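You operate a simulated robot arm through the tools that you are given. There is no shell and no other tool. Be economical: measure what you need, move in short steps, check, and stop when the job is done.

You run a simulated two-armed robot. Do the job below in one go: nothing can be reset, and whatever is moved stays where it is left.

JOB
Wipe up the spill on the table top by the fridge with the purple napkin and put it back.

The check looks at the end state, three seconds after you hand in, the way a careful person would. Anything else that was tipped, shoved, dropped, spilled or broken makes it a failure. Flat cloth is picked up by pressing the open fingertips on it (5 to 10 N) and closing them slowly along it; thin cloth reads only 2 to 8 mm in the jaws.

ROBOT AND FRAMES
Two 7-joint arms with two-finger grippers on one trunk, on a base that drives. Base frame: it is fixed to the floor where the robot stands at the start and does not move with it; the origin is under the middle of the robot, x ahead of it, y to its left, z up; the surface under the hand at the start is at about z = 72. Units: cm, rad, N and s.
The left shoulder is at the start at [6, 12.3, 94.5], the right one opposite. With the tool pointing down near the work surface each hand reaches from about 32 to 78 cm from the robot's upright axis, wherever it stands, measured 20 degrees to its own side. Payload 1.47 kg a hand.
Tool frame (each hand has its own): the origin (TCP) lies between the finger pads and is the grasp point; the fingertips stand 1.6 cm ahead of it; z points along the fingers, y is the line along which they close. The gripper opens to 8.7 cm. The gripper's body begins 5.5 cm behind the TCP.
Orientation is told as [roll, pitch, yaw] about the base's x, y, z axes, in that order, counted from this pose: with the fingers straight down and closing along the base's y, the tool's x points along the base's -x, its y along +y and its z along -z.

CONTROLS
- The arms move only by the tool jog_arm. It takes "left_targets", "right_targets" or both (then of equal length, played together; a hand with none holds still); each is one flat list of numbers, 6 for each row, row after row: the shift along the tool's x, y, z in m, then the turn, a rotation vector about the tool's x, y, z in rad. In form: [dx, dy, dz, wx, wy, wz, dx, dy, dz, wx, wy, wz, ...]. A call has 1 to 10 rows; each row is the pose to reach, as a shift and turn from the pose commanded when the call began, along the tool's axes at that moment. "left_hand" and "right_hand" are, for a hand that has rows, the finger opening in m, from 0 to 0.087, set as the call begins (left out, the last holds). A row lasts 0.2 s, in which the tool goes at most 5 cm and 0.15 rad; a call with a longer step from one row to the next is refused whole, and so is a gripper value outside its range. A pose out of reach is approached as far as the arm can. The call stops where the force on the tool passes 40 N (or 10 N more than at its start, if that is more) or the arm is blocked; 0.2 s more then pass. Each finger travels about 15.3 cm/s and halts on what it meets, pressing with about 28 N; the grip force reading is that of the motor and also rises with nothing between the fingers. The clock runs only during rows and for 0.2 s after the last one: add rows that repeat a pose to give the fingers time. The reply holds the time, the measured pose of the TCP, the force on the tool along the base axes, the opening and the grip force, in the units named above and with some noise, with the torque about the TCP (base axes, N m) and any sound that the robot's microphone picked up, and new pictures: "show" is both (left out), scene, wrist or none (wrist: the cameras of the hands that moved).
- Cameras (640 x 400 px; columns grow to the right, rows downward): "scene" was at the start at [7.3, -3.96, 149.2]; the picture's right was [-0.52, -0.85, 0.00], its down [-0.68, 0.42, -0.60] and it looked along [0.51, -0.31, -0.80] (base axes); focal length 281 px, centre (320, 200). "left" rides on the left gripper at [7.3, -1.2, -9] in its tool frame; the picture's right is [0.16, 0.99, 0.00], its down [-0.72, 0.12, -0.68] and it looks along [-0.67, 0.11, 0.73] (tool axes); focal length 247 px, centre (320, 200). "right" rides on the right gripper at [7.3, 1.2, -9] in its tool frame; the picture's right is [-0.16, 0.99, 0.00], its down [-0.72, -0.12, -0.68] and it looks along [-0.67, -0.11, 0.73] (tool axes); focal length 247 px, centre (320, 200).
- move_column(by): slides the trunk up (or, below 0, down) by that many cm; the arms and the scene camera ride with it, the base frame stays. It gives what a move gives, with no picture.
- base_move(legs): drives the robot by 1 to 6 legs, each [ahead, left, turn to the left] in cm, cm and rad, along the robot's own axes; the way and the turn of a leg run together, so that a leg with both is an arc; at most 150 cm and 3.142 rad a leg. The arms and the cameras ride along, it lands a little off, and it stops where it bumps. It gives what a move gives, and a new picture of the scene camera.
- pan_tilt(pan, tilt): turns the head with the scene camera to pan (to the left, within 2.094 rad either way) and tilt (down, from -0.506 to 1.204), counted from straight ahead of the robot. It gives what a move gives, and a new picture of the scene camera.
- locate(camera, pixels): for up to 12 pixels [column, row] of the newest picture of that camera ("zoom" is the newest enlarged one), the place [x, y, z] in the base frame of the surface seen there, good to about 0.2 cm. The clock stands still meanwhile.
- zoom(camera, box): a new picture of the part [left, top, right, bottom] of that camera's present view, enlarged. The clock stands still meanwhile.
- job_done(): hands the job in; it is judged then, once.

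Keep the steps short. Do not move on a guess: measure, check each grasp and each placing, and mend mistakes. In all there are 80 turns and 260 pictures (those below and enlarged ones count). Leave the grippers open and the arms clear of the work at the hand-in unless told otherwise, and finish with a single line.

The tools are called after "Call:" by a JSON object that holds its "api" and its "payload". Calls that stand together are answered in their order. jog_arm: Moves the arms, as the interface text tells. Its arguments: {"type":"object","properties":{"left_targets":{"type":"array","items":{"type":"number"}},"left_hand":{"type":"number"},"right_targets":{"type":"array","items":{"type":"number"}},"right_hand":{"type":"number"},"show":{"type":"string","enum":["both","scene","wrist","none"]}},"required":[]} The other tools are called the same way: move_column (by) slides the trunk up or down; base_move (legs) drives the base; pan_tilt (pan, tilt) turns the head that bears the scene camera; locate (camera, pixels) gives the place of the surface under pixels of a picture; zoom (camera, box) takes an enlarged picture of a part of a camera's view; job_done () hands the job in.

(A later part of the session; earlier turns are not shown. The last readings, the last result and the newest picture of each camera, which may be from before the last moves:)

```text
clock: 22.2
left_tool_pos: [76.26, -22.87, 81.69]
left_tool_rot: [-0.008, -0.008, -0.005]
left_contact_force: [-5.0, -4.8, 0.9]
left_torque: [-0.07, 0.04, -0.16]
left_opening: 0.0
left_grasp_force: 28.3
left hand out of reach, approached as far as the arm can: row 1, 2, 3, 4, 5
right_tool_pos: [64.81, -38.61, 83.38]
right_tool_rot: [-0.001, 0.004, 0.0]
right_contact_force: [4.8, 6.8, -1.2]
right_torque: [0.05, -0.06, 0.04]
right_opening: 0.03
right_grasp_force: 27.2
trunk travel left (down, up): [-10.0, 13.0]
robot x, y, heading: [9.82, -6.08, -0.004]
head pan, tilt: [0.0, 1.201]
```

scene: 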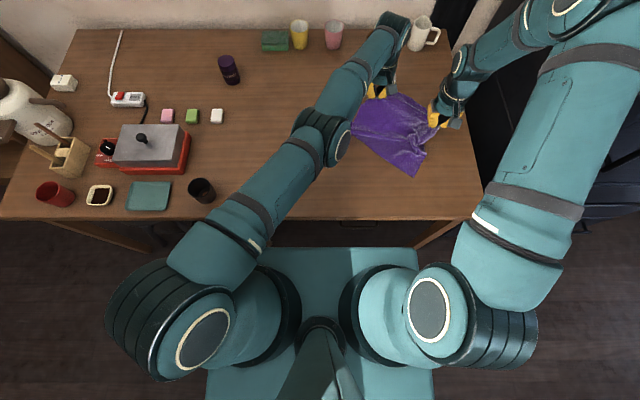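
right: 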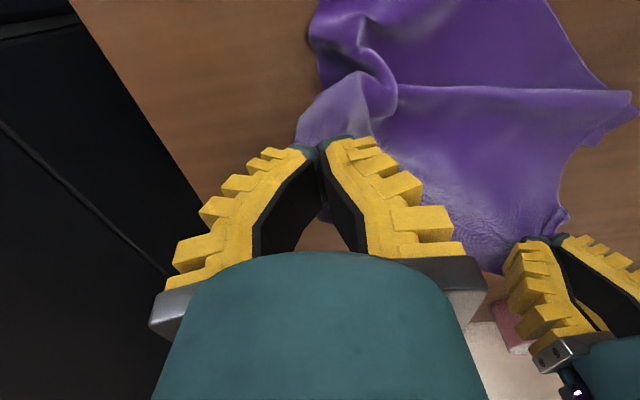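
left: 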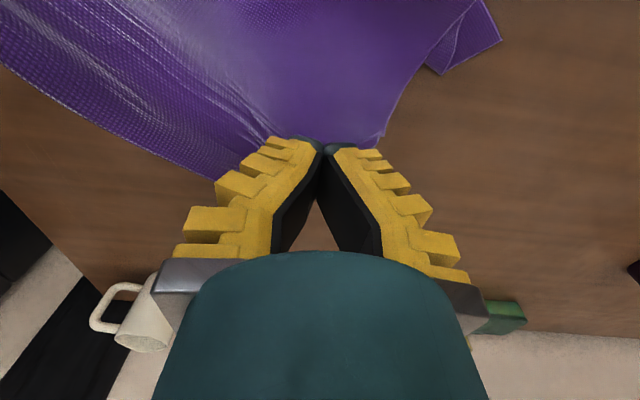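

The left arm is stretched across. I'll bring both hands up and toward +y into comfortable reach, keeping the cloth held.

Call:
{"api": "jog_arm", "payload": {"left_targets": [0.013, 0.02, -0.017, 0, 0, 0, 0.026, 0.042, -0.034, 0, 0, 0, 0.039, 0.064, -0.051, 0, 0, 0, 0.052, 0.086, -0.068, 0, 0, 0, 0.063, 0.109, -0.083, 0, 0, 0, 0.063, 0.109, -0.083, 0, 0, 0], "right_targets": [-0.004, 0.016, -0.017, 0, 0, 0, -0.008, 0.032, -0.034, 0, 0, 0, -0.012, 0.048, -0.051, 0, 0, 0, -0.016, 0.062, -0.068, 0, 0, 0, -0.02, 0.078, -0.083, 0, 0, 0, -0.02, 0.078, -0.083, 0, 0, 0]}}

```text
clock: 23.6
left_tool_pos: [80.11, -16.28, 88.73]
left_tool_rot: [-0.011, -0.007, -0.006]
left_contact_force: [-10.0, -9.4, 2.7]
left_torque: [-0.16, 0.07, -0.27]
left_opening: 0.04
left_grasp_force: 28.5
left hand out of reach, approached as far as the arm can: row 1, 2, 3, 4, 5, 6
right_tool_pos: [66.85, -30.94, 91.61]
right_tool_rot: [0.001, 0.003, 0.0]
right_contact_force: [10.7, 8.8, -2.9]
right_torque: [0.09, -0.05, 0.05]
right_opening: 0.0
right_grasp_force: 27.6
trunk travel left (down, up): [-10.0, 13.0]
robot x, y, heading: [9.85, -5.58, 0.001]
head pan, tilt: [0.0, 1.201]
```

scene: 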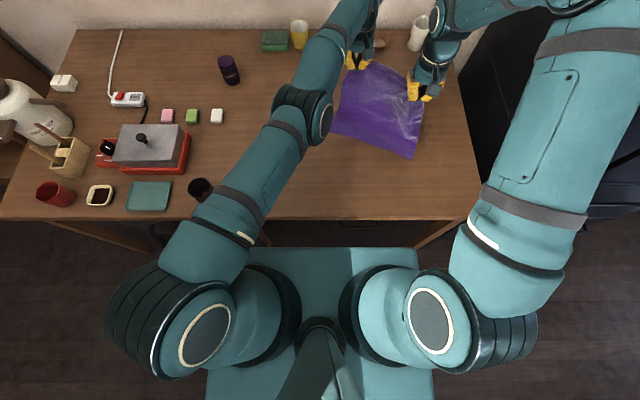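
right: 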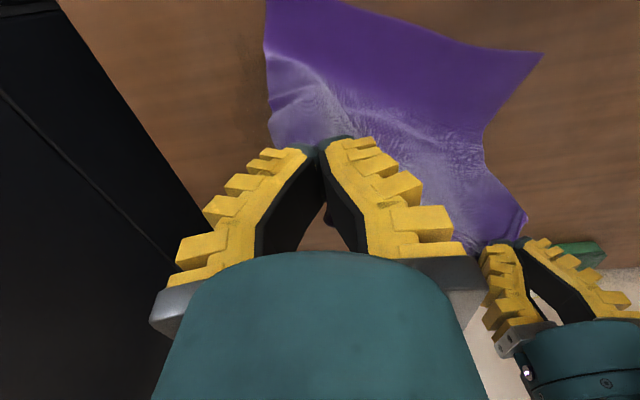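
left: 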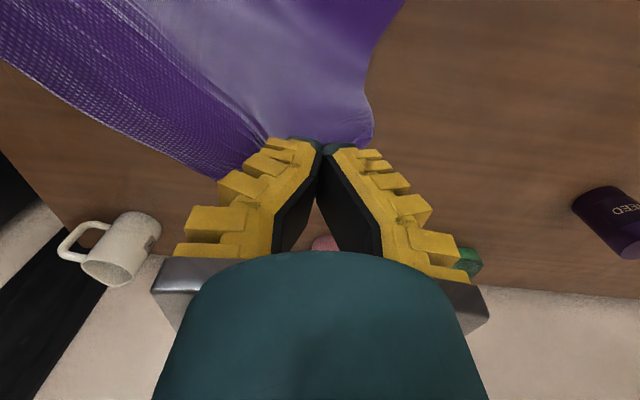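

The left arm seems stuck near full stretch, pulling the cloth at 10 N. I'll ease tension with the right hand and command left straight back toward the robot, with time to converge.

Call:
{"api": "jog_arm", "payload": {"right_targets": [-0.02, 0.01, 0, 0, 0, 0, -0.03, 0.02, 0, 0, 0, 0, -0.03, 0.02, 0, 0, 0, 0, -0.03, 0.02, 0, 0, 0, 0, -0.03, 0.02, 0, 0, 0, 0], "left_targets": [0.02, 0, 0, 0, 0, 0, 0.05, 0, 0, 0, 0, 0, 0.09, 0, 0, 0, 0, 0, 0.09, 0, 0, 0, 0, 0, 0.09, 0, 0, 0, 0, 0], "show": "none"}}

```text
clock: 24.8
left_tool_pos: [78.45, -19.68, 88.73]
left_tool_rot: [-0.008, -0.007, -0.003]
left_contact_force: [-0.3, 0.6, 0.2]
left_torque: [0.01, -0.01, -0.05]
left_opening: 0.02
left_grasp_force: 28.8
left hand out of reach, approached as far as the arm can: row 1, 2, 3, 4, 5
right_tool_pos: [69.71, -29.08, 91.56]
right_tool_rot: [0.0, 0.003, -0.001]
right_contact_force: [-0.2, 0.2, 0.2]
right_torque: [-0.01, 0.02, -0.02]
right_opening: 0.0
right_grasp_force: 27.9
trunk travel left (down, up): [-10.0, 13.0]
robot x, y, heading: [9.81, -6.29, -0.004]
head pan, tilt: [0.0, 1.201]
```

The tension is gone. Left still slides along its stretch limit. I'll command a larger pull straight toward its own shoulder.

Call:
{"api": "jog_arm", "payload": {"left_targets": [0.04, 0.016, 0, 0, 0, 0, 0.08, 0.032, 0, 0, 0, 0, 0.12, 0.048, 0, 0, 0, 0, 0.165, 0.067, 0, 0, 0, 0, 0.165, 0.067, 0, 0, 0, 0, 0.165, 0.067, 0, 0, 0, 0], "show": "scene"}}

```text
clock: 26.2
left_tool_pos: [77.43, -21.87, 87.85]
left_tool_rot: [-0.008, -0.009, -0.003]
left_contact_force: [-0.3, -1.3, -0.6]
left_torque: [0.02, -0.05, 0.02]
left_opening: 0.02
left_grasp_force: 26.9
left hand out of reach, approached as far as the arm can: row 1, 2, 3, 4, 5, 6
right_tool_pos: [69.74, -28.93, 91.62]
right_tool_rot: [0.001, 0.003, -0.002]
right_contact_force: [-0.3, -0.8, -0.8]
right_torque: [-0.01, 0.01, -0.01]
right_opening: 0.01
right_grasp_force: 27.8
trunk travel left (down, up): [-10.0, 13.0]
robot x, y, heading: [9.8, -5.88, 0.002]
head pan, tilt: [0.0, 1.201]
```

scene: 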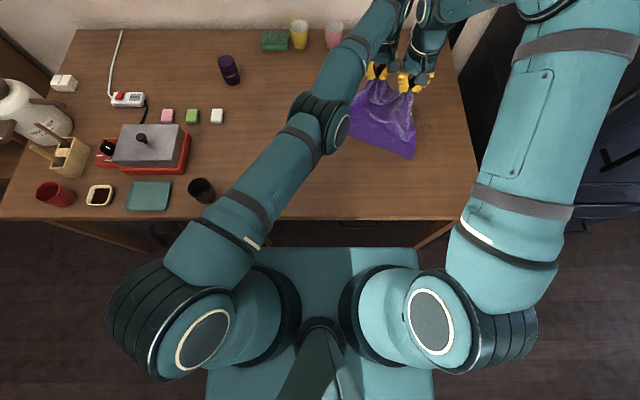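

Still locked radially. I'll try a purely upward move, tangential to the arm, to unlock the elbow; the cloth has slack enough.

Call:
{"api": "jog_arm", "payload": {"left_targets": [0, 0, -0.04, 0, 0, 0, 0, 0, -0.08, 0, 0, 0, 0, 0, -0.1, 0, 0, 0, 0, 0, -0.1, 0, 0, 0], "right_targets": [0, 0, -0.03, 0, 0, 0, 0, 0, -0.05, 0, 0, 0, 0, 0, -0.05, 0, 0, 0, 0, 0, -0.05, 0, 0, 0], "show": "none"}}

```text
clock: 27.2
left_tool_pos: [77.43, -21.37, 98.0]
left_tool_rot: [-0.009, -0.007, -0.004]
left_contact_force: [-91.2, 11.8, 127.6]
left_torque: [0.66, 0.26, -0.2]
left_opening: 0.0
left_grasp_force: 28.0
right_tool_pos: [70.0, -29.01, 96.73]
right_tool_rot: [0.001, 0.005, -0.001]
right_contact_force: [-0.4, 2.3, -1.0]
right_torque: [-0.02, 0.0, 0.04]
right_opening: 0.0
right_grasp_force: 27.4
trunk travel left (down, up): [-10.0, 13.0]
robot x, y, heading: [9.43, -6.08, 0.007]
head pan, tilt: [0.0, 1.201]
```

The left tool reads 150 N. I'll look at it before moving anything.

Call:
{"api": "zoom", "payload": {"camera": "scene", "box": [300, 0, 460, 150]}}

Call:
{"api": "zoom", "payload": {"camera": "left", "box": [0, 0, 640, 400]}}

Call:
{"api": "zoom", "payload": {"camera": "right", "box": [0, 0, 640, 400]}}

```text
2.67 times, centred on (380, 75) of scene
```

zoom: 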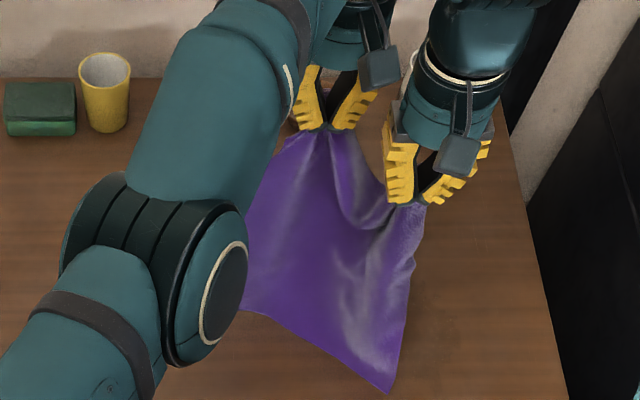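

```text
1.00 times, centred on (320, 200) of left (not enlarged: the box is as wide or as high as the picture)
```

zoom: 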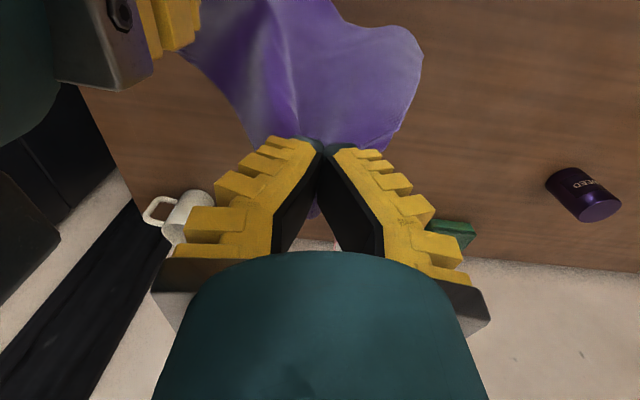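

```text
1.00 times, centred on (320, 200) of right (not enlarged: the box is as wide or as high as the picture)
```

zoom: 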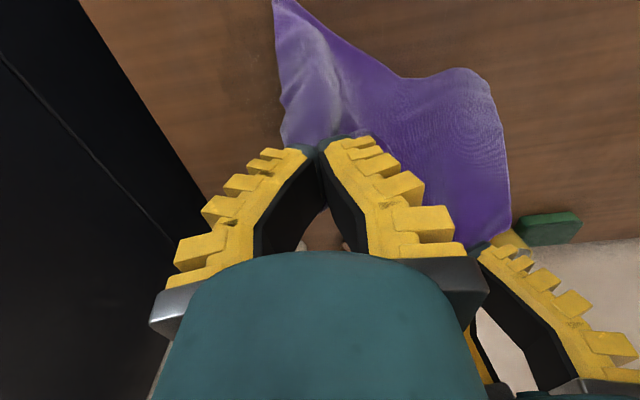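

The hands' wrists look jammed together. I'll move the right hand away by 6 cm in -y.

Call:
{"api": "jog_arm", "payload": {"right_targets": [0, -0.02, 0, 0, 0, 0, 0, -0.04, 0, 0, 0, 0, 0, -0.06, 0, 0, 0, 0, 0, -0.06, 0, 0, 0, 0], "show": "scene"}}

```text
clock: 28.2
left_tool_pos: [77.36, -21.36, 98.01]
left_tool_rot: [-0.011, -0.009, -0.004]
left_contact_force: [-4.9, 3.4, 10.5]
left_torque: [0.1, -0.03, 0.0]
left_opening: 0.03
left_grasp_force: 27.7
right_tool_pos: [69.88, -34.99, 96.66]
right_tool_rot: [0.001, 0.003, -0.003]
right_contact_force: [-0.1, -0.6, 0.4]
right_torque: [-0.04, -0.02, 0.02]
right_opening: 0.01
right_grasp_force: 27.9
trunk travel left (down, up): [-10.0, 13.0]
robot x, y, heading: [9.72, -6.03, -0.003]
head pan, tilt: [0.0, 1.201]
```

scene: 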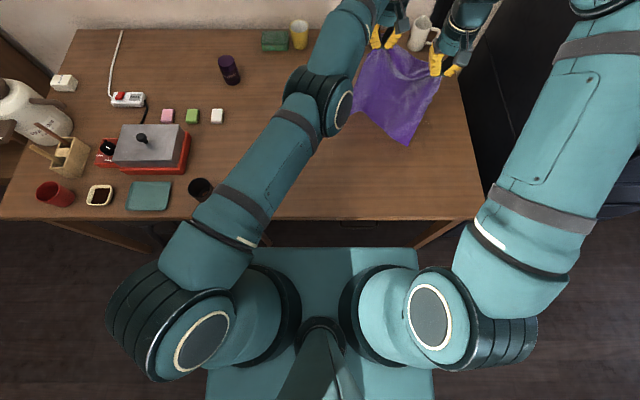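

Contact relieved, and the up move was not flagged as out of reach. Now I'll try moving left back toward +y and the robot.

Call:
{"api": "jog_arm", "payload": {"left_targets": [0.015, 0.01, 0, 0, 0, 0, 0.03, 0.025, 0, 0, 0, 0, 0.05, 0.04, 0, 0, 0, 0, 0.05, 0.04, 0, 0, 0, 0], "show": "none"}}

```text
clock: 29.2
left_tool_pos: [77.78, -20.4, 98.5]
left_tool_rot: [-0.008, -0.006, -0.003]
left_contact_force: [-1.7, -3.3, 0.1]
left_torque: [-0.01, 0.01, -0.07]
left_opening: 0.0
left_grasp_force: 28.4
left hand out of reach, approached as far as the arm can: row 1, 2, 3, 4
right_tool_pos: [69.9, -34.86, 96.72]
right_tool_rot: [-0.001, 0.003, -0.002]
right_contact_force: [0.3, -0.1, -0.5]
right_torque: [-0.03, 0.0, 0.01]
right_opening: 0.0
right_grasp_force: 28.8
trunk travel left (down, up): [-10.0, 13.0]
robot x, y, heading: [9.69, -6.39, -0.005]
head pan, tilt: [0.0, 1.201]
```

Still limited. Maybe a wrist joint is at its limit, so I'll turn the left tool 0.3 rad about its axis, then try moving inward.

Call:
{"api": "jog_arm", "payload": {"left_targets": [0, 0, 0, 0, 0, 0.14, 0, 0, 0, 0, 0, 0.28, 0, 0, 0, 0, 0, 0.28, 0.015, 0.005, 0, 0, 0, 0.28, 0.03, 0.01, 0, 0, 0, 0.28, 0.03, 0.01, 0, 0, 0, 0.28], "show": "none"}}

```text
clock: 30.6
left_tool_pos: [77.58, -20.9, 98.76]
left_tool_rot: [-0.007, -0.011, -0.283]
left_contact_force: [0.3, 0.3, 0.8]
left_torque: [-0.01, -0.03, 0.01]
left_opening: 0.01
left_grasp_force: 28.4
left hand out of reach, approached as far as the arm can: row 4, 5, 6
right_tool_pos: [69.97, -34.95, 96.59]
right_tool_rot: [-0.002, 0.004, -0.001]
right_contact_force: [2.1, 1.0, -1.1]
right_torque: [-0.01, 0.0, -0.06]
right_opening: 0.01
right_grasp_force: 28.2
trunk travel left (down, up): [-10.0, 13.0]
robot x, y, heading: [9.67, -5.79, 0.002]
head pan, tilt: [0.0, 1.201]
```

Yaw is free, so it's the elbow that's straight. I'll try a tangential move downward by 12 cm with both hands, then an inward nudge.

Call:
{"api": "jog_arm", "payload": {"left_targets": [0, 0, 0.03, 0, 0, 0, 0, 0, 0.06, 0, 0, 0, 0, 0, 0.09, 0, 0, 0, 0, 0, 0.12, 0, 0, 0, 0, 0, 0.12, 0, 0, 0, 0.02, 0.0, 0.12, 0, 0, 0, 0.04, 0.0, 0.12, 0, 0, 0, 0.04, 0.0, 0.12, 0, 0, 0], "right_targets": [0, 0, 0.02, 0, 0, 0, 0, 0, 0.04, 0, 0, 0, 0, 0, 0.06, 0, 0, 0, 0, 0, 0.08, 0, 0, 0, 0, 0, 0.08, 0, 0, 0, 0, 0.0, 0.08, 0, 0, 0, 0, 0.0, 0.08, 0, 0, 0, 0, 0.0, 0.08, 0, 0, 0], "show": "none"}}

```text
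clock: 32.4
left_tool_pos: [77.5, -21.56, 86.81]
left_tool_rot: [-0.006, -0.01, -0.283]
left_contact_force: [-0.5, -0.7, -0.2]
left_torque: [0.01, 0.0, 0.05]
left_opening: 0.0
left_grasp_force: 28.2
left hand out of reach, approached as far as the arm can: row 2, 6, 7, 8
right_tool_pos: [69.77, -34.94, 88.71]
right_tool_rot: [-0.002, 0.003, -0.002]
right_contact_force: [-0.2, -0.7, -0.5]
right_torque: [-0.04, -0.04, -0.02]
right_opening: 0.0
right_grasp_force: 28.1
trunk travel left (down, up): [-10.0, 13.0]
robot x, y, heading: [9.55, -5.86, -0.002]
head pan, tilt: [0.0, 1.201]
```

I'll try a sideways tangential move toward -y with both hands together, the direction the elbow should flex, then inward.

Call:
{"api": "jog_arm", "payload": {"left_targets": [0.003, -0.024, 0, 0, 0, 0, 0.006, -0.048, 0, 0, 0, 0, 0.009, -0.072, 0, 0, 0, 0, 0.0133, -0.0976, 0, 0, 0, 0, 0.0133, -0.0976, 0, 0, 0, 0, 0.03, -0.0976, 0, 0, 0, 0, 0.05, -0.0976, 0, 0, 0, 0, 0.05, -0.0976, 0, 0, 0, 0], "right_targets": [0.015, -0.02, 0, 0, 0, 0, 0.03, -0.04, 0, 0, 0, 0, 0.045, -0.06, 0, 0, 0, 0, 0.06, -0.08, 0, 0, 0, 0, 0.06, -0.08, 0, 0, 0, 0, 0.07, -0.08, 0, 0, 0, 0, 0.08, -0.08, 0, 0, 0, 0, 0.08, -0.08, 0, 0, 0, 0], "show": "scene"}}

```text
clock: 34.2
left_tool_pos: [69.66, -29.23, 86.49]
left_tool_rot: [-0.007, -0.012, -0.285]
left_contact_force: [0.0, 0.5, -1.0]
left_torque: [-0.04, -0.01, -0.01]
left_opening: 0.01
left_grasp_force: 26.5
left hand out of reach, approached as far as the arm can: row 2, 3, 4, 5
right_tool_pos: [61.75, -42.81, 88.62]
right_tool_rot: [-0.001, 0.004, 0.0]
right_contact_force: [0.1, -0.1, 0.4]
right_torque: [-0.01, -0.01, -0.04]
right_opening: 0.0
right_grasp_force: 27.2
trunk travel left (down, up): [-10.0, 13.0]
robot x, y, heading: [9.68, -5.81, -0.002]
head pan, tilt: [0.0, 1.201]
```

scene: 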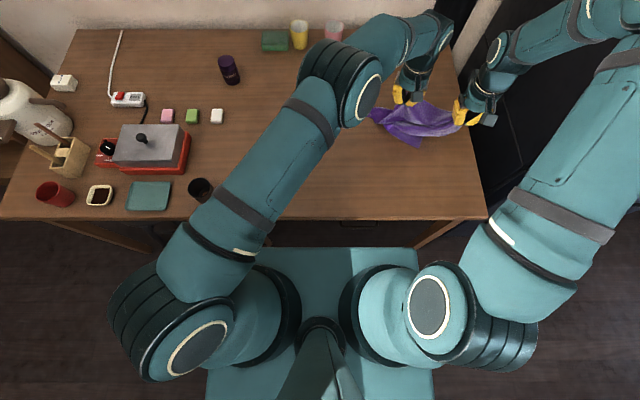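

Unlocked: the left elbow bends again. Now I'll bring both hands +y together and turn left's yaw back.

Call:
{"api": "jog_arm", "payload": {"left_targets": [0.02, 0.034, -0.005, 0, 0, -0.07, 0.039, 0.068, -0.01, 0, 0, -0.14, 0.058, 0.102, -0.015, 0, 0, -0.21, 0.078, 0.136, -0.02, 0, 0, -0.283, 0.078, 0.136, -0.02, 0, 0, -0.283], "right_targets": [0, 0.035, 0, 0, 0, 0, 0, 0.07, 0, 0, 0, 0, 0, 0.105, 0, 0, 0, 0, 0, 0.14, 0, 0, 0, 0, 0, 0.14, 0, 0, 0, 0], "show": "scene"}}

```text
clock: 35.4
left_tool_pos: [66.17, -14.06, 88.67]
left_tool_rot: [-0.011, -0.009, 0.0]
left_contact_force: [0.8, 1.4, -1.9]
left_torque: [0.01, -0.02, 0.03]
left_opening: 0.0
left_grasp_force: 28.0
right_tool_pos: [61.95, -28.84, 88.77]
right_tool_rot: [0.001, 0.004, -0.003]
right_contact_force: [2.4, 1.6, -7.4]
right_torque: [0.03, 0.04, -0.07]
right_opening: 0.01
right_grasp_force: 28.1
trunk travel left (down, up): [-10.0, 13.0]
robot x, y, heading: [9.68, -6.07, -0.002]
head pan, tilt: [0.0, 1.201]
```

scene: 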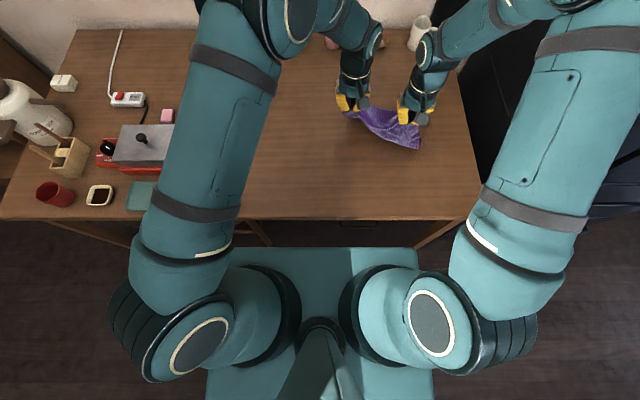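

Recovered. I'll shift the base 12 cm right so both arms reach the spill comfortably.

Call:
{"api": "base_move", "payload": {"legs": [[0, -12, 0]]}}

```text
clock: 37.0
left_tool_pos: [66.15, -25.8, 88.62]
left_tool_rot: [-0.011, -0.009, 0.002]
left_contact_force: [-0.1, 0.5, -0.2]
left_torque: [0.0, -0.02, 0.02]
left_opening: 0.0
left_grasp_force: 27.6
right_tool_pos: [61.76, -40.58, 88.8]
right_tool_rot: [0.0, 0.003, -0.001]
right_contact_force: [0.4, 0.0, -0.2]
right_torque: [0.05, 0.01, 0.0]
right_opening: 0.0
right_grasp_force: 29.0
trunk travel left (down, up): [-10.0, 13.0]
robot x, y, heading: [9.62, -17.13, -0.001]
head pan, tilt: [0.0, 1.201]
```

scene: 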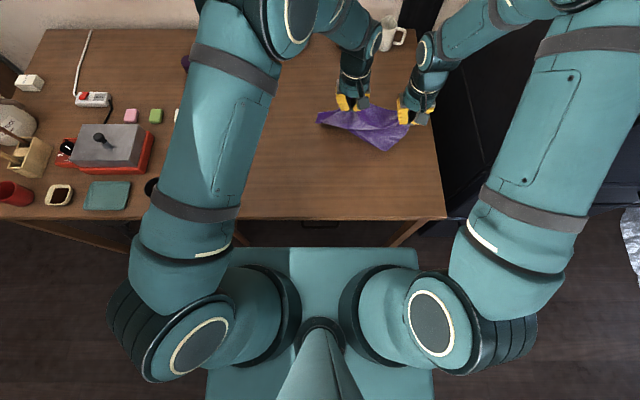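

I'll check through the wrist cameras whether any stain remains.

Call:
{"api": "zoom", "payload": {"camera": "right", "box": [0, 0, 640, 400]}}

Call:
{"api": "zoom", "payload": {"camera": "left", "box": [0, 0, 640, 400]}}

Call:
{"api": "zoom", "payload": {"camera": "scene", "box": [300, 50, 460, 150]}}

```text
1.00 times, centred on (320, 200) of right (not enlarged: the box is as wide or as high as the picture)
```

zoom: 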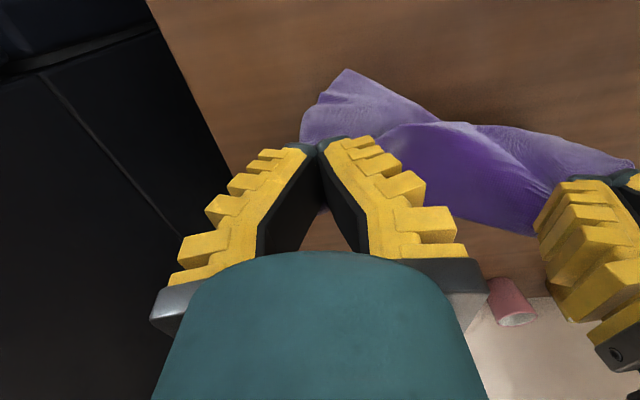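

```text
1.00 times, centred on (320, 200) of left (not enlarged: the box is as wide or as high as the picture)
```

zoom: 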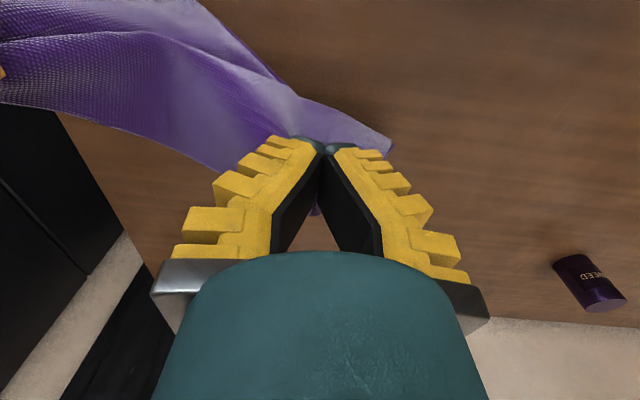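

```text
4.00 times, centred on (380, 100) of scene
```

zoom: 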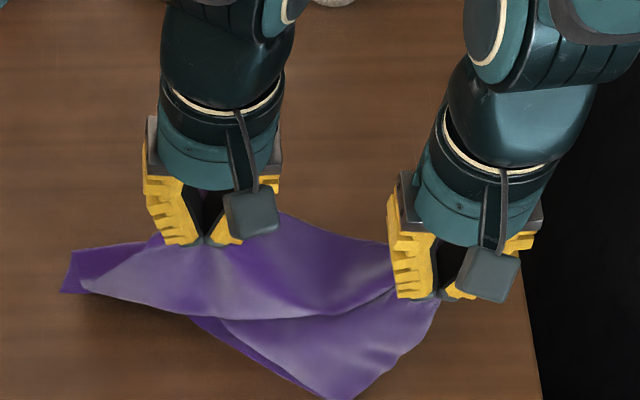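

The stain area is hidden behind the hands. I'll move both 15 cm +y and look.

Call:
{"api": "jog_arm", "payload": {"left_targets": [0, 0.04, -0.01, 0, 0, 0, 0, 0.08, -0.02, 0, 0, 0, 0, 0.12, -0.03, 0, 0, 0, 0, 0.15, -0.04, 0, 0, 0, 0, 0.15, -0.04, 0, 0, 0], "right_targets": [0, 0.04, -0.01, 0, 0, 0, 0, 0.08, -0.02, 0, 0, 0, 0, 0.12, -0.03, 0, 0, 0, 0, 0.15, -0.04, 0, 0, 0, 0, 0.15, -0.04, 0, 0, 0], "show": "none"}}

Call:
{"api": "zoom", "payload": {"camera": "scene", "box": [280, 40, 480, 165]}}

Call:
{"api": "zoom", "payload": {"camera": "right", "box": [0, 0, 640, 400]}}

```text
clock: 38.2
left_tool_pos: [66.1, -10.84, 92.43]
left_tool_rot: [-0.011, -0.009, 0.0]
left_contact_force: [-0.5, 0.3, 0.0]
left_torque: [0.02, 0.0, -0.03]
left_opening: 0.02
left_grasp_force: 27.7
right_tool_pos: [62.07, -25.74, 92.69]
right_tool_rot: [-0.001, 0.003, 0.0]
right_contact_force: [-0.6, 0.5, 0.3]
right_torque: [-0.02, -0.03, 0.01]
right_opening: 0.0
right_grasp_force: 27.4
trunk travel left (down, up): [-10.0, 13.0]
robot x, y, heading: [9.62, -17.97, 0.002]
head pan, tilt: [0.0, 1.201]
```

```text
3.20 times, centred on (380, 102) of scene
```

zoom: 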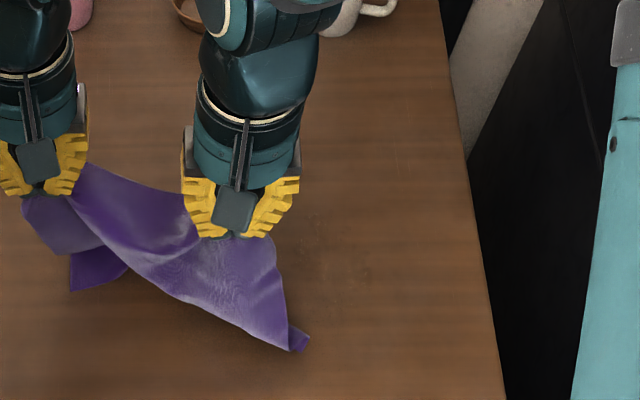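

```text
1.00 times, centred on (320, 200) of right (not enlarged: the box is as wide or as high as the picture)
```

zoom: 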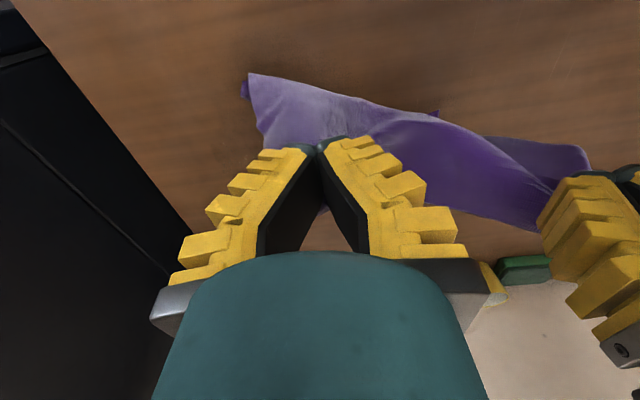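

The spill is much fainter. I'll locate the faint marks at zoom (340,260), (365,275) and (300,235).

Call:
{"api": "locate", "payload": {"camera": "scene", "pixels": [[386, 121], [394, 126], [374, 113], [380, 113]]}}

Call:
{"api": "zoom", "payload": {"camera": "scene", "box": [350, 80, 430, 140]}}

```text
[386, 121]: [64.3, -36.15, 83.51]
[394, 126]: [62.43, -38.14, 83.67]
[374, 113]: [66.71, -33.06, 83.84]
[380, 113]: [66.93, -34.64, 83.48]
```

```text
6.67 times, centred on (390, 110) of scene
```

zoom: 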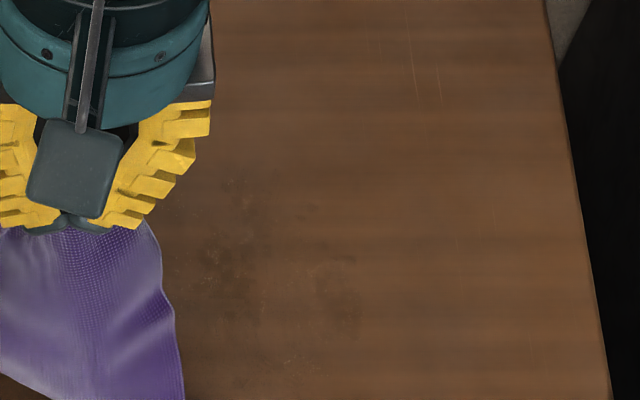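

Faint traces remain. I'll locate them in this zoom picture.

Call:
{"api": "locate", "payload": {"camera": "zoom", "pixels": [[340, 260], [340, 310], [310, 210], [210, 255], [250, 320], [280, 365], [240, 190], [195, 230]]}}

```text
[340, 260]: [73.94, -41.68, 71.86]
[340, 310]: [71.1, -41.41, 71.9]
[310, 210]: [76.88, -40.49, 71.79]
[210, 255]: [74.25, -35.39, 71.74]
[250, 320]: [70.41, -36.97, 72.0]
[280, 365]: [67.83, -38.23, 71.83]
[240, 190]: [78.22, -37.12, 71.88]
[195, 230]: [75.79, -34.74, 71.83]
```

Traces span x 67–78, y -42..-34. I'll go back over: right to (78,-38), left to (74,-22), just above the table.

Call:
{"api": "jog_arm", "payload": {"left_targets": [-0.02, -0.028, 0.03, 0, 0, 0, -0.04, -0.056, 0.06, 0, 0, 0, -0.06, -0.084, 0.09, 0, 0, 0, -0.08, -0.112, 0.12, 0, 0, 0, -0.08, -0.112, 0.145, 0, 0, 0, -0.08, -0.112, 0.165, 0, 0, 0, -0.08, -0.112, 0.172, 0, 0, 0, -0.08, -0.112, 0.172, 0, 0, 0], "right_targets": [-0.035, -0.025, 0.02, 0, 0, 0, -0.07, -0.05, 0.04, 0, 0, 0, -0.105, -0.075, 0.06, 0, 0, 0, -0.14, -0.1, 0.08, 0, 0, 0, -0.16, -0.123, 0.11, 0, 0, 0, -0.16, -0.123, 0.15, 0, 0, 0, -0.16, -0.123, 0.185, 0, 0, 0, -0.16, -0.123, 0.187, 0, 0, 0], "show": "wrist"}}

```text
clock: 40.0
left_tool_pos: [74.35, -22.13, 75.4]
left_tool_rot: [-0.01, -0.009, 0.001]
left_contact_force: [-0.3, -0.6, 0.3]
left_torque: [0.0, -0.02, -0.01]
left_opening: 0.0
left_grasp_force: 29.0
right_tool_pos: [77.71, -37.81, 74.1]
right_tool_rot: [-0.001, 0.003, 0.001]
right_contact_force: [0.8, 0.2, 1.5]
right_torque: [0.02, -0.04, 0.0]
right_opening: 0.03
right_grasp_force: 28.1
trunk travel left (down, up): [-10.0, 13.0]
robot x, y, heading: [9.65, -17.81, 0.006]
head pan, tilt: [0.0, 1.201]
```

right: 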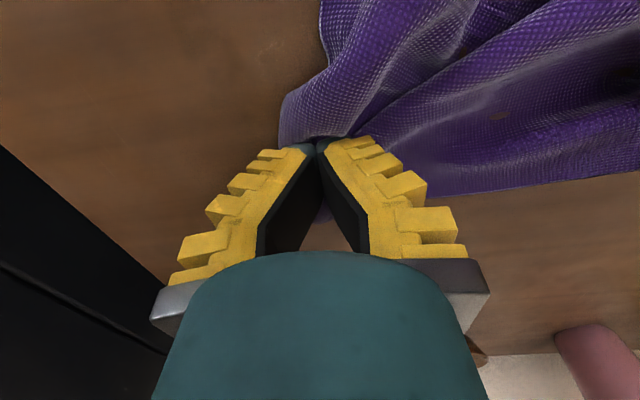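
left: 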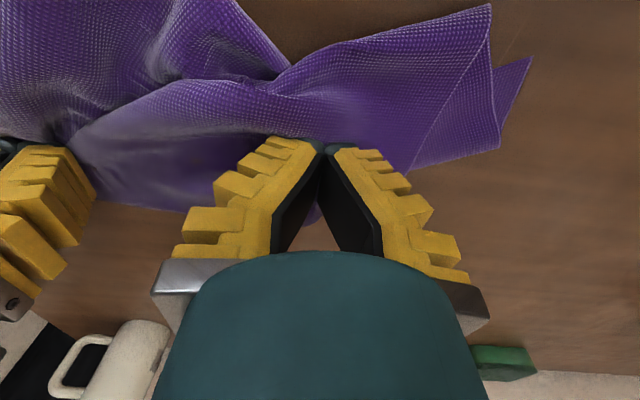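

Pressing 5 mm more and wiping in lanes at y -38, -40, -42.

Call:
{"api": "jog_arm", "payload": {"right_targets": [0, 0, 0.0055, 0, 0, 0, 0.04, 0, 0.0055, 0, 0, 0, 0.08, 0, 0.0055, 0, 0, 0, 0.12, 0, 0.0055, 0, 0, 0, 0.12, -0.02, 0.0055, 0, 0, 0, 0.08, -0.02, 0.0055, 0, 0, 0, 0.04, -0.02, 0.0055, 0, 0, 0, 0, -0.02, 0.0055, 0, 0, 0, 0, -0.04, 0.0055, 0, 0, 0, 0.04, -0.04, 0.0055, 0, 0, 0], "left_targets": [0, 0, 0, 0, 0, 0, 0.04, 0, 0, 0, 0, 0, 0.08, 0, 0, 0, 0, 0, 0.12, 0, 0, 0, 0, 0, 0.12, -0.02, 0, 0, 0, 0, 0.08, -0.02, 0, 0, 0, 0, 0.04, -0.02, 0, 0, 0, 0, 0, -0.02, 0, 0, 0, 0, 0, -0.03, 0, 0, 0, 0, 0.04, -0.03, 0, 0, 0, 0], "show": "none"}}

Call:
{"api": "jog_arm", "payload": {"right_targets": [0.04, 0, 0, 0, 0, 0, 0.08, 0, 0, 0, 0, 0, 0.08, 0.03, 0, 0, 0, 0, 0.08, 0.06, 0, 0, 0, 0, 0.04, 0.06, 0, 0, 0, 0, 0, 0.06, 0, 0, 0, 0, -0.04, 0.06, 0, 0, 0, 0, -0.04, 0.08, 0, 0, 0, 0, 0, 0.08, 0, 0, 0, 0, 0.04, 0.08, 0, 0, 0, 0], "left_targets": [0.04, 0, 0, 0, 0, 0, 0.08, 0, 0, 0, 0, 0, 0.08, 0.03, 0, 0, 0, 0, 0.08, 0.06, 0, 0, 0, 0, 0.04, 0.06, 0, 0, 0, 0, 0, 0.06, 0, 0, 0, 0, -0.02, 0.06, 0, 0, 0, 0, -0.02, 0.08, 0, 0, 0, 0, 0, 0.08, 0, 0, 0, 0, 0.04, 0.08, 0, 0, 0, 0], "show": "wrist"}}

```text
clock: 42.2
left_tool_pos: [70.18, -24.92, 75.58]
left_tool_rot: [-0.011, -0.01, 0.002]
left_contact_force: [-1.7, 0.7, 2.3]
left_torque: [0.0, 0.01, -0.01]
left_opening: 0.01
left_grasp_force: 28.6
right_tool_pos: [73.65, -41.63, 73.73]
right_tool_rot: [-0.001, 0.001, 0.0]
right_contact_force: [6.8, -8.9, 15.2]
right_torque: [0.01, -0.14, -0.06]
right_opening: 0.02
right_grasp_force: 28.3
trunk travel left (down, up): [-10.0, 13.0]
robot x, y, heading: [9.91, -17.64, -0.001]
head pan, tilt: [0.0, 1.201]
```

```text
clock: 44.5
left_tool_pos: [66.09, -17.11, 75.37]
left_tool_rot: [-0.012, -0.011, 0.002]
left_contact_force: [0.3, -0.2, -0.1]
left_torque: [0.01, 0.0, -0.01]
left_opening: 0.01
left_grasp_force: 28.2
right_tool_pos: [69.71, -33.72, 73.55]
right_tool_rot: [0.002, 0.002, 0.0]
right_contact_force: [-1.9, 0.2, 10.5]
right_torque: [0.03, 0.09, 0.03]
right_opening: 0.0
right_grasp_force: 28.5
trunk travel left (down, up): [-10.0, 13.0]
robot x, y, heading: [9.87, -17.81, -0.001]
head pan, tilt: [0.0, 1.201]
```

right: 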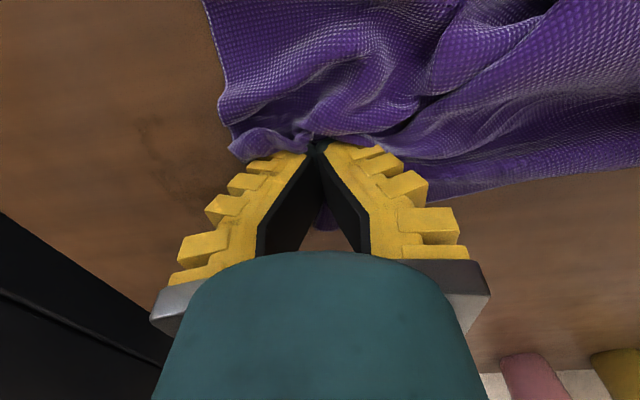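
left: 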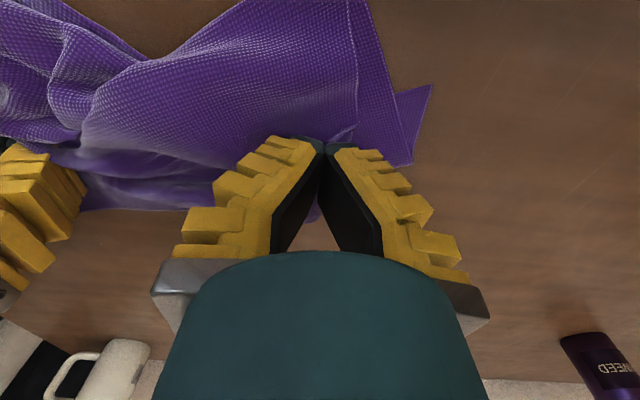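

I still see a faint dark patch in the right view near (150,130)–(190,190). I'll locate it.

Call:
{"api": "zoom", "payload": {"camera": "right", "box": [80, 60, 280, 230]}}

Call:
{"api": "locate", "payload": {"camera": "right", "pixels": [[150, 125], [160, 150], [175, 180], [190, 170], [205, 200]]}}

```text
2.35 times, centred on (180, 145) of right
```

zoom: 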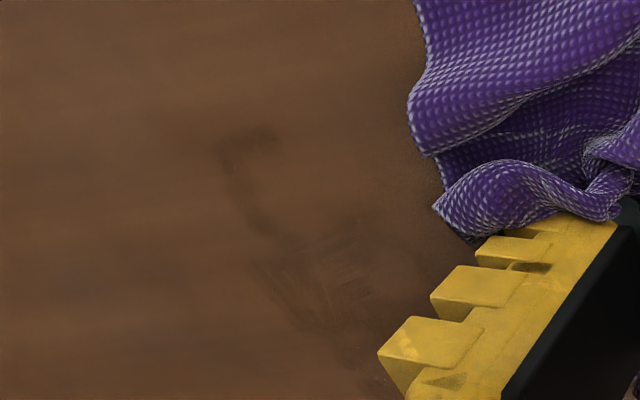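

```text
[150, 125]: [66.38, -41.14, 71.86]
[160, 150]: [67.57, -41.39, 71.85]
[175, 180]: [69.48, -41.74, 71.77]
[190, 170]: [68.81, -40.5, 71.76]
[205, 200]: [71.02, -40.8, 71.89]
```

The traces are weaker but still there. More passes, now with strokes across (along y) in lanes x 66 to 78.

Call:
{"api": "jog_arm", "payload": {"right_targets": [0.032, 0, 0, 0, 0, 0, 0.032, -0.04, 0, 0, 0, 0, 0.032, -0.08, 0, 0, 0, 0, 0.032, -0.105, 0, 0, 0, 0, 0, -0.105, 0, 0, 0, 0, 0, -0.065, 0, 0, 0, 0, 0, -0.025, 0, 0, 0, 0, 0, 0, 0, 0, 0, 0, -0.03, 0, 0, 0, 0, 0, -0.03, -0.04, 0, 0, 0, 0], "left_targets": [0.032, 0, 0, 0, 0, 0, 0.032, -0.04, 0, 0, 0, 0, 0.032, -0.08, 0, 0, 0, 0, 0.032, -0.1, 0, 0, 0, 0, 0, -0.1, 0, 0, 0, 0, 0, -0.065, 0, 0, 0, 0, 0, -0.025, 0, 0, 0, 0, 0, 0, 0, 0, 0, 0, -0.02, 0, 0, 0, 0, 0, -0.02, -0.04, 0, 0, 0, 0], "show": "none"}}

Call:
{"api": "jog_arm", "payload": {"right_targets": [0, -0.04, 0, 0, 0, 0, 0, -0.065, 0, 0, 0, 0, -0.03, -0.065, 0, 0, 0, 0, -0.03, -0.025, 0, 0, 0, 0, -0.03, 0.015, 0, 0, 0, 0, -0.03, 0.04, 0, 0, 0, 0, -0.06, 0.04, 0, 0, 0, 0, -0.06, 0, 0, 0, 0, 0, -0.06, -0.04, 0, 0, 0, 0, -0.06, -0.065, 0, 0, 0, 0], "left_targets": [0, -0.04, 0, 0, 0, 0, 0, -0.06, 0, 0, 0, 0, -0.02, -0.06, 0, 0, 0, 0, -0.02, -0.025, 0, 0, 0, 0, -0.02, 0.015, 0, 0, 0, 0, -0.02, 0.04, 0, 0, 0, 0, -0.03, 0.04, 0, 0, 0, 0, -0.03, 0, 0, 0, 0, 0, -0.03, -0.035, 0, 0, 0, 0, -0.03, -0.055, 0, 0, 0, 0], "show": "none"}}

```text
clock: 46.6
left_tool_pos: [68.23, -21.21, 75.65]
left_tool_rot: [-0.011, -0.011, 0.002]
left_contact_force: [-1.0, 1.2, 1.5]
left_torque: [0.04, -0.02, 0.01]
left_opening: 0.01
left_grasp_force: 29.4
right_tool_pos: [72.72, -37.86, 73.57]
right_tool_rot: [-0.001, 0.0, 0.0]
right_contact_force: [-0.7, 2.1, 14.7]
right_torque: [0.06, -0.03, -0.01]
right_opening: 0.02
right_grasp_force: 27.7
trunk travel left (down, up): [-10.0, 13.0]
robot x, y, heading: [9.57, -18.0, 0.005]
head pan, tilt: [0.0, 1.201]
```

```text
clock: 48.9
left_tool_pos: [71.4, -26.64, 75.62]
left_tool_rot: [-0.013, -0.009, 0.002]
left_contact_force: [1.3, -1.9, -0.6]
left_torque: [-0.02, 0.0, -0.04]
left_opening: 0.0
left_grasp_force: 27.6
right_tool_pos: [78.62, -44.27, 73.52]
right_tool_rot: [0.0, 0.002, 0.002]
right_contact_force: [-0.7, 9.2, 17.7]
right_torque: [0.12, -0.07, 0.13]
right_opening: 0.0
right_grasp_force: 27.9
trunk travel left (down, up): [-10.0, 13.0]
robot x, y, heading: [9.7, -18.01, 0.005]
head pan, tilt: [0.0, 1.201]
```

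I'll lift and move aside to inspect.

Call:
{"api": "jog_arm", "payload": {"right_targets": [0, 0, -0.03, 0, 0, 0, 0.02, 0.02, -0.06, 0, 0, 0, 0.04, 0.06, -0.08, 0, 0, 0, 0.06, 0.1, -0.1, 0, 0, 0, 0.08, 0.14, -0.12, 0, 0, 0, 0.086, 0.183, -0.145, 0, 0, 0], "left_targets": [0, 0, -0.02, 0, 0, 0, 0.02, 0.015, -0.04, 0, 0, 0, 0.03, 0.05, -0.06, 0, 0, 0, 0.04, 0.085, -0.08, 0, 0, 0, 0.05, 0.125, -0.1, 0, 0, 0, 0.054, 0.16, -0.124, 0, 0, 0], "show": "none"}}

Call:
{"api": "zoom", "payload": {"camera": "scene", "box": [340, 70, 440, 145]}}

Call:
{"api": "zoom", "payload": {"camera": "right", "box": [0, 0, 640, 400]}}

```text
clock: 50.2
left_tool_pos: [65.84, -10.28, 87.68]
left_tool_rot: [-0.01, -0.011, 0.003]
left_contact_force: [0.1, 0.0, -0.4]
left_torque: [0.02, 0.0, -0.01]
left_opening: 0.0
left_grasp_force: 27.2
right_tool_pos: [70.19, -25.97, 88.04]
right_tool_rot: [-0.002, 0.0, 0.001]
right_contact_force: [0.8, 0.7, -0.2]
right_torque: [-0.01, -0.02, 0.0]
right_opening: 0.0
right_grasp_force: 26.9
trunk travel left (down, up): [-10.0, 13.0]
robot x, y, heading: [9.65, -17.94, 0.002]
head pan, tilt: [0.0, 1.201]
```

```text
5.33 times, centred on (390, 108) of scene
```

zoom: 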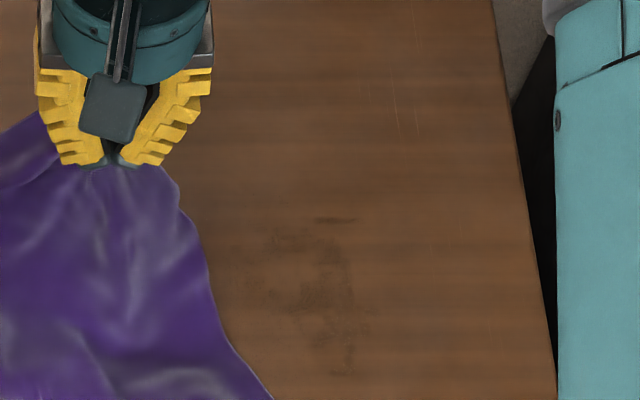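

```text
1.00 times, centred on (320, 200) of right (not enlarged: the box is as wide or as high as the picture)
```

zoom: 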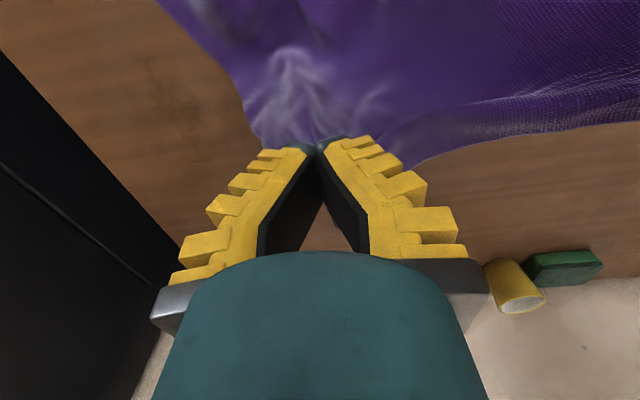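

Call:
{"api": "locate", "payload": {"camera": "zoom", "pixels": [[185, 95]]}}

Call:
{"api": "zoom", "payload": {"camera": "scene", "box": [370, 95, 420, 145]}}

Call:
{"api": "locate", "payload": {"camera": "zoom", "pixels": [[320, 200], [0, 0], [640, 0], [0, 399], [639, 399]]}}

```text
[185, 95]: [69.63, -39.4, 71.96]
```

```text
8.00 times, centred on (395, 120) of scene
```

zoom: 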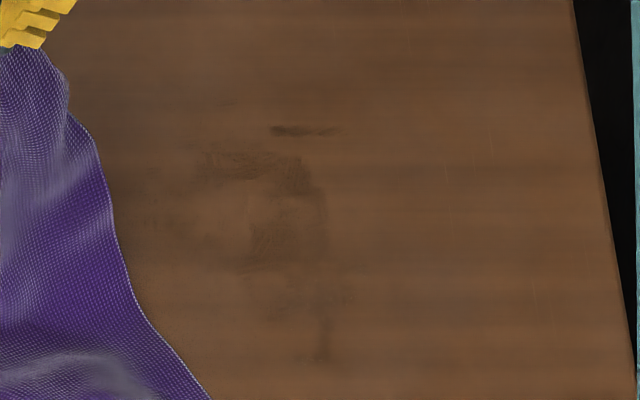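

```text
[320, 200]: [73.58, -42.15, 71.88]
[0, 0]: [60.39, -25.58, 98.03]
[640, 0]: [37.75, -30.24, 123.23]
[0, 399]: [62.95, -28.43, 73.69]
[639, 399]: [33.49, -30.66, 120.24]
```

Call:
{"api": "locate", "payload": {"camera": "zoom", "pixels": [[275, 130], [335, 130], [205, 160], [240, 165], [300, 170], [320, 200], [270, 235], [240, 265], [325, 240], [320, 340], [290, 300], [345, 300]]}}

```text
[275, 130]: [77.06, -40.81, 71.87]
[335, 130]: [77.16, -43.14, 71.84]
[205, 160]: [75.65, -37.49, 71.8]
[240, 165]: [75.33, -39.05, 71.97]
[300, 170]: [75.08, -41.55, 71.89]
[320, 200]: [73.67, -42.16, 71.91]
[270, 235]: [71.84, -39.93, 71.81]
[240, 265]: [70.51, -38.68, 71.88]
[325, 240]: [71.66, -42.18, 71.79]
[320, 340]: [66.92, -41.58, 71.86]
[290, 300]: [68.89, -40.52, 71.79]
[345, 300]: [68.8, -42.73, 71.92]
```

Remaining traces lie at x 66–77, y -37..-43. I'll return, starting on the outer side at y≈-45, and sweep back toward +y.

Call:
{"api": "jog_arm", "payload": {"right_targets": [-0.016, -0.038, 0.01, 0, 0, 0, -0.032, -0.076, 0.03, 0, 0, 0, -0.05, -0.115, 0.05, 0, 0, 0, -0.07, -0.155, 0.07, 0, 0, 0, -0.08, -0.19, 0.1, 0, 0, 0, -0.08, -0.19, 0.135, 0, 0, 0, -0.08, -0.19, 0.1445, 0, 0, 0, -0.08, -0.19, 0.1445, 0, 0, 0], "left_targets": [-0.01, -0.035, 0.01, 0, 0, 0, -0.02, -0.07, 0.03, 0, 0, 0, -0.03, -0.105, 0.05, 0, 0, 0, -0.04, -0.14, 0.07, 0, 0, 0, -0.05, -0.172, 0.1, 0, 0, 0, -0.05, -0.172, 0.12, 0, 0, 0, -0.05, -0.172, 0.12, 0, 0, 0, -0.05, -0.172, 0.12, 0, 0, 0], "show": "wrist"}}

```text
clock: 52.0
left_tool_pos: [71.01, -27.9, 76.07]
left_tool_rot: [-0.009, -0.009, 0.002]
left_contact_force: [-0.2, -0.7, -0.2]
left_torque: [0.0, 0.0, -0.01]
left_opening: 0.0
left_grasp_force: 28.0
right_tool_pos: [78.12, -45.23, 73.66]
right_tool_rot: [0.0, 0.002, -0.001]
right_contact_force: [-0.6, 0.3, 2.4]
right_torque: [0.01, -0.02, 0.01]
right_opening: 0.0
right_grasp_force: 28.1
trunk travel left (down, up): [-10.0, 13.0]
robot x, y, heading: [9.36, -17.79, -0.004]
head pan, tilt: [0.0, 1.201]
```

right: 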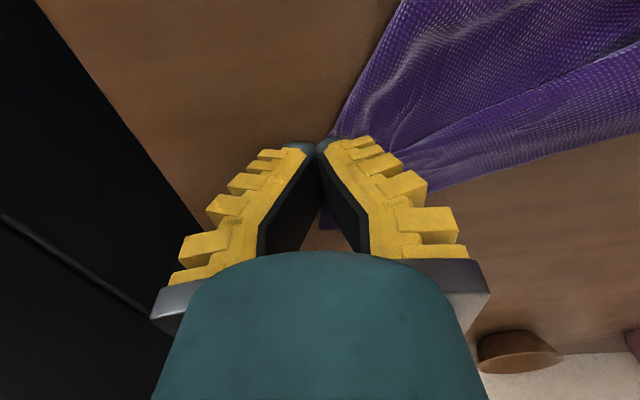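
left: 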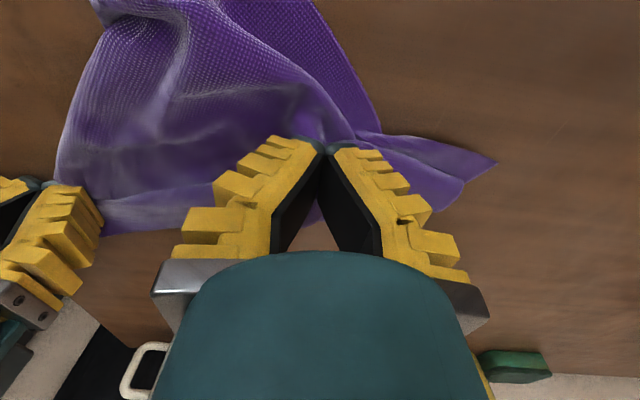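

Sweeping dense x-lanes, moving +y by 1.3 cm each.

Call:
{"api": "jog_arm", "payload": {"right_targets": [0.043, 0, 0.001, 0, 0, 0, 0.086, 0, 0.001, 0, 0, 0, 0.13, 0, 0.001, 0, 0, 0, 0.13, 0.013, 0.001, 0, 0, 0, 0.086, 0.013, 0.001, 0, 0, 0, 0.043, 0.013, 0.001, 0, 0, 0, 0, 0.013, 0.001, 0, 0, 0, 0, 0.026, 0.001, 0, 0, 0, 0.043, 0.026, 0.001, 0, 0, 0, 0.086, 0.026, 0.001, 0, 0, 0], "left_targets": [0.043, 0, 0, 0, 0, 0, 0.086, 0, 0, 0, 0, 0, 0.13, 0, 0, 0, 0, 0, 0.13, 0.013, 0, 0, 0, 0, 0.086, 0.013, 0, 0, 0, 0, 0.043, 0.013, 0, 0, 0, 0, 0, 0.013, 0, 0, 0, 0, 0, 0.026, 0, 0, 0, 0, 0.043, 0.026, 0, 0, 0, 0, 0.086, 0.026, 0, 0, 0, 0], "show": "none"}}

Call:
{"api": "jog_arm", "payload": {"right_targets": [0.043, 0, 0, 0, 0, 0, 0.043, 0.013, 0, 0, 0, 0, 0, 0.013, 0, 0, 0, 0, -0.043, 0.013, 0, 0, 0, 0, -0.086, 0.013, 0, 0, 0, 0, -0.086, 0.026, 0, 0, 0, 0, -0.043, 0.026, 0, 0, 0, 0, 0, 0.026, 0, 0, 0, 0, 0.043, 0.026, 0, 0, 0, 0, 0.043, 0.039, 0, 0, 0, 0], "left_targets": [0.043, 0, 0, 0, 0, 0, 0.043, 0.013, 0, 0, 0, 0, 0, 0.013, 0, 0, 0, 0, -0.043, 0.013, 0, 0, 0, 0, -0.086, 0.013, 0, 0, 0, 0, -0.086, 0.026, 0, 0, 0, 0, -0.043, 0.026, 0, 0, 0, 0, 0, 0.026, 0, 0, 0, 0, 0.043, 0.026, 0, 0, 0, 0, 0.043, 0.039, 0, 0, 0, 0], "show": "none"}}

Call:
{"api": "jog_arm", "payload": {"right_targets": [-0.043, 0, 0, 0, 0, 0, -0.086, 0, 0, 0, 0, 0, -0.13, 0, 0, 0, 0, 0, -0.13, 0.013, 0, 0, 0, 0, -0.086, 0.013, 0, 0, 0, 0, -0.043, 0.013, 0, 0, 0, 0, 0, 0.013, 0, 0, 0, 0, 0, 0.026, 0, 0, 0, 0, 0, 0.07, -0.02, 0, 0, 0, 0, 0.1, -0.06, 0, 0, 0], "left_targets": [-0.043, 0, 0, 0, 0, 0, -0.086, 0, 0, 0, 0, 0, -0.13, 0, 0, 0, 0, 0, -0.13, 0.013, 0, 0, 0, 0, -0.086, 0.013, 0, 0, 0, 0, -0.043, 0.013, 0, 0, 0, 0, 0, 0.013, 0, 0, 0, 0, 0, 0.026, 0, 0, 0, 0, 0, 0.07, -0.02, 0, 0, 0, 0, 0.1, -0.06, 0, 0, 0], "show": "none"}}

Call:
{"api": "zoom", "payload": {"camera": "scene", "box": [350, 80, 430, 145]}}

```text
clock: 54.2
left_tool_pos: [62.25, -25.28, 75.82]
left_tool_rot: [-0.011, -0.01, 0.002]
left_contact_force: [0.1, -0.5, 0.7]
left_torque: [-0.03, -0.03, -0.01]
left_opening: 0.01
left_grasp_force: 28.2
right_tool_pos: [69.54, -42.24, 73.62]
right_tool_rot: [0.0, 0.002, 0.0]
right_contact_force: [-1.5, -0.3, 4.7]
right_torque: [0.07, -0.02, 0.0]
right_opening: 0.04
right_grasp_force: 28.1
trunk travel left (down, up): [-10.0, 13.0]
robot x, y, heading: [9.68, -18.07, -0.002]
head pan, tilt: [0.0, 1.201]
```

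```text
clock: 56.5
left_tool_pos: [57.81, -21.51, 75.77]
left_tool_rot: [-0.01, -0.011, 0.002]
left_contact_force: [0.5, -0.5, -0.6]
left_torque: [0.01, 0.02, -0.02]
left_opening: 0.01
left_grasp_force: 27.8
right_tool_pos: [65.3, -38.54, 73.52]
right_tool_rot: [-0.002, 0.0, -0.002]
right_contact_force: [0.2, -4.5, 14.8]
right_torque: [0.05, 0.02, 0.01]
right_opening: 0.0
right_grasp_force: 28.1
trunk travel left (down, up): [-10.0, 13.0]
robot x, y, heading: [9.98, -17.63, 0.0]
head pan, tilt: [0.0, 1.201]
```

```text
clock: 58.6
left_tool_pos: [57.72, -11.06, 81.91]
left_tool_rot: [-0.01, -0.009, 0.002]
left_contact_force: [0.0, -4.2, -0.8]
left_torque: [-0.04, 0.02, -0.09]
left_opening: 0.0
left_grasp_force: 27.1
right_tool_pos: [65.22, -28.51, 79.45]
right_tool_rot: [-0.004, 0.004, -0.002]
right_contact_force: [-1.2, 0.6, 0.2]
right_torque: [0.0, -0.01, 0.02]
right_opening: 0.0
right_grasp_force: 28.4
trunk travel left (down, up): [-10.0, 13.0]
robot x, y, heading: [9.73, -17.9, 0.001]
head pan, tilt: [0.0, 1.201]
```

```text
6.15 times, centred on (390, 112) of scene
```

zoom: 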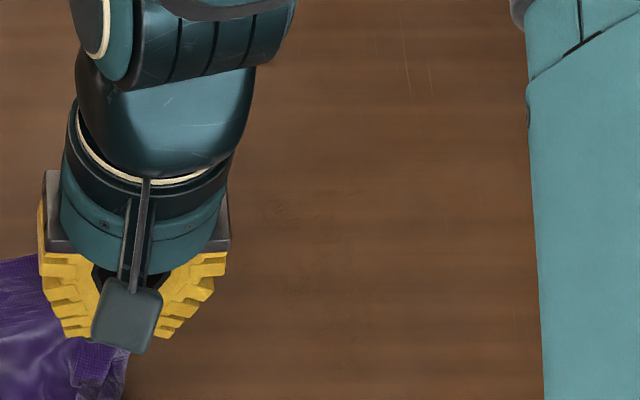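

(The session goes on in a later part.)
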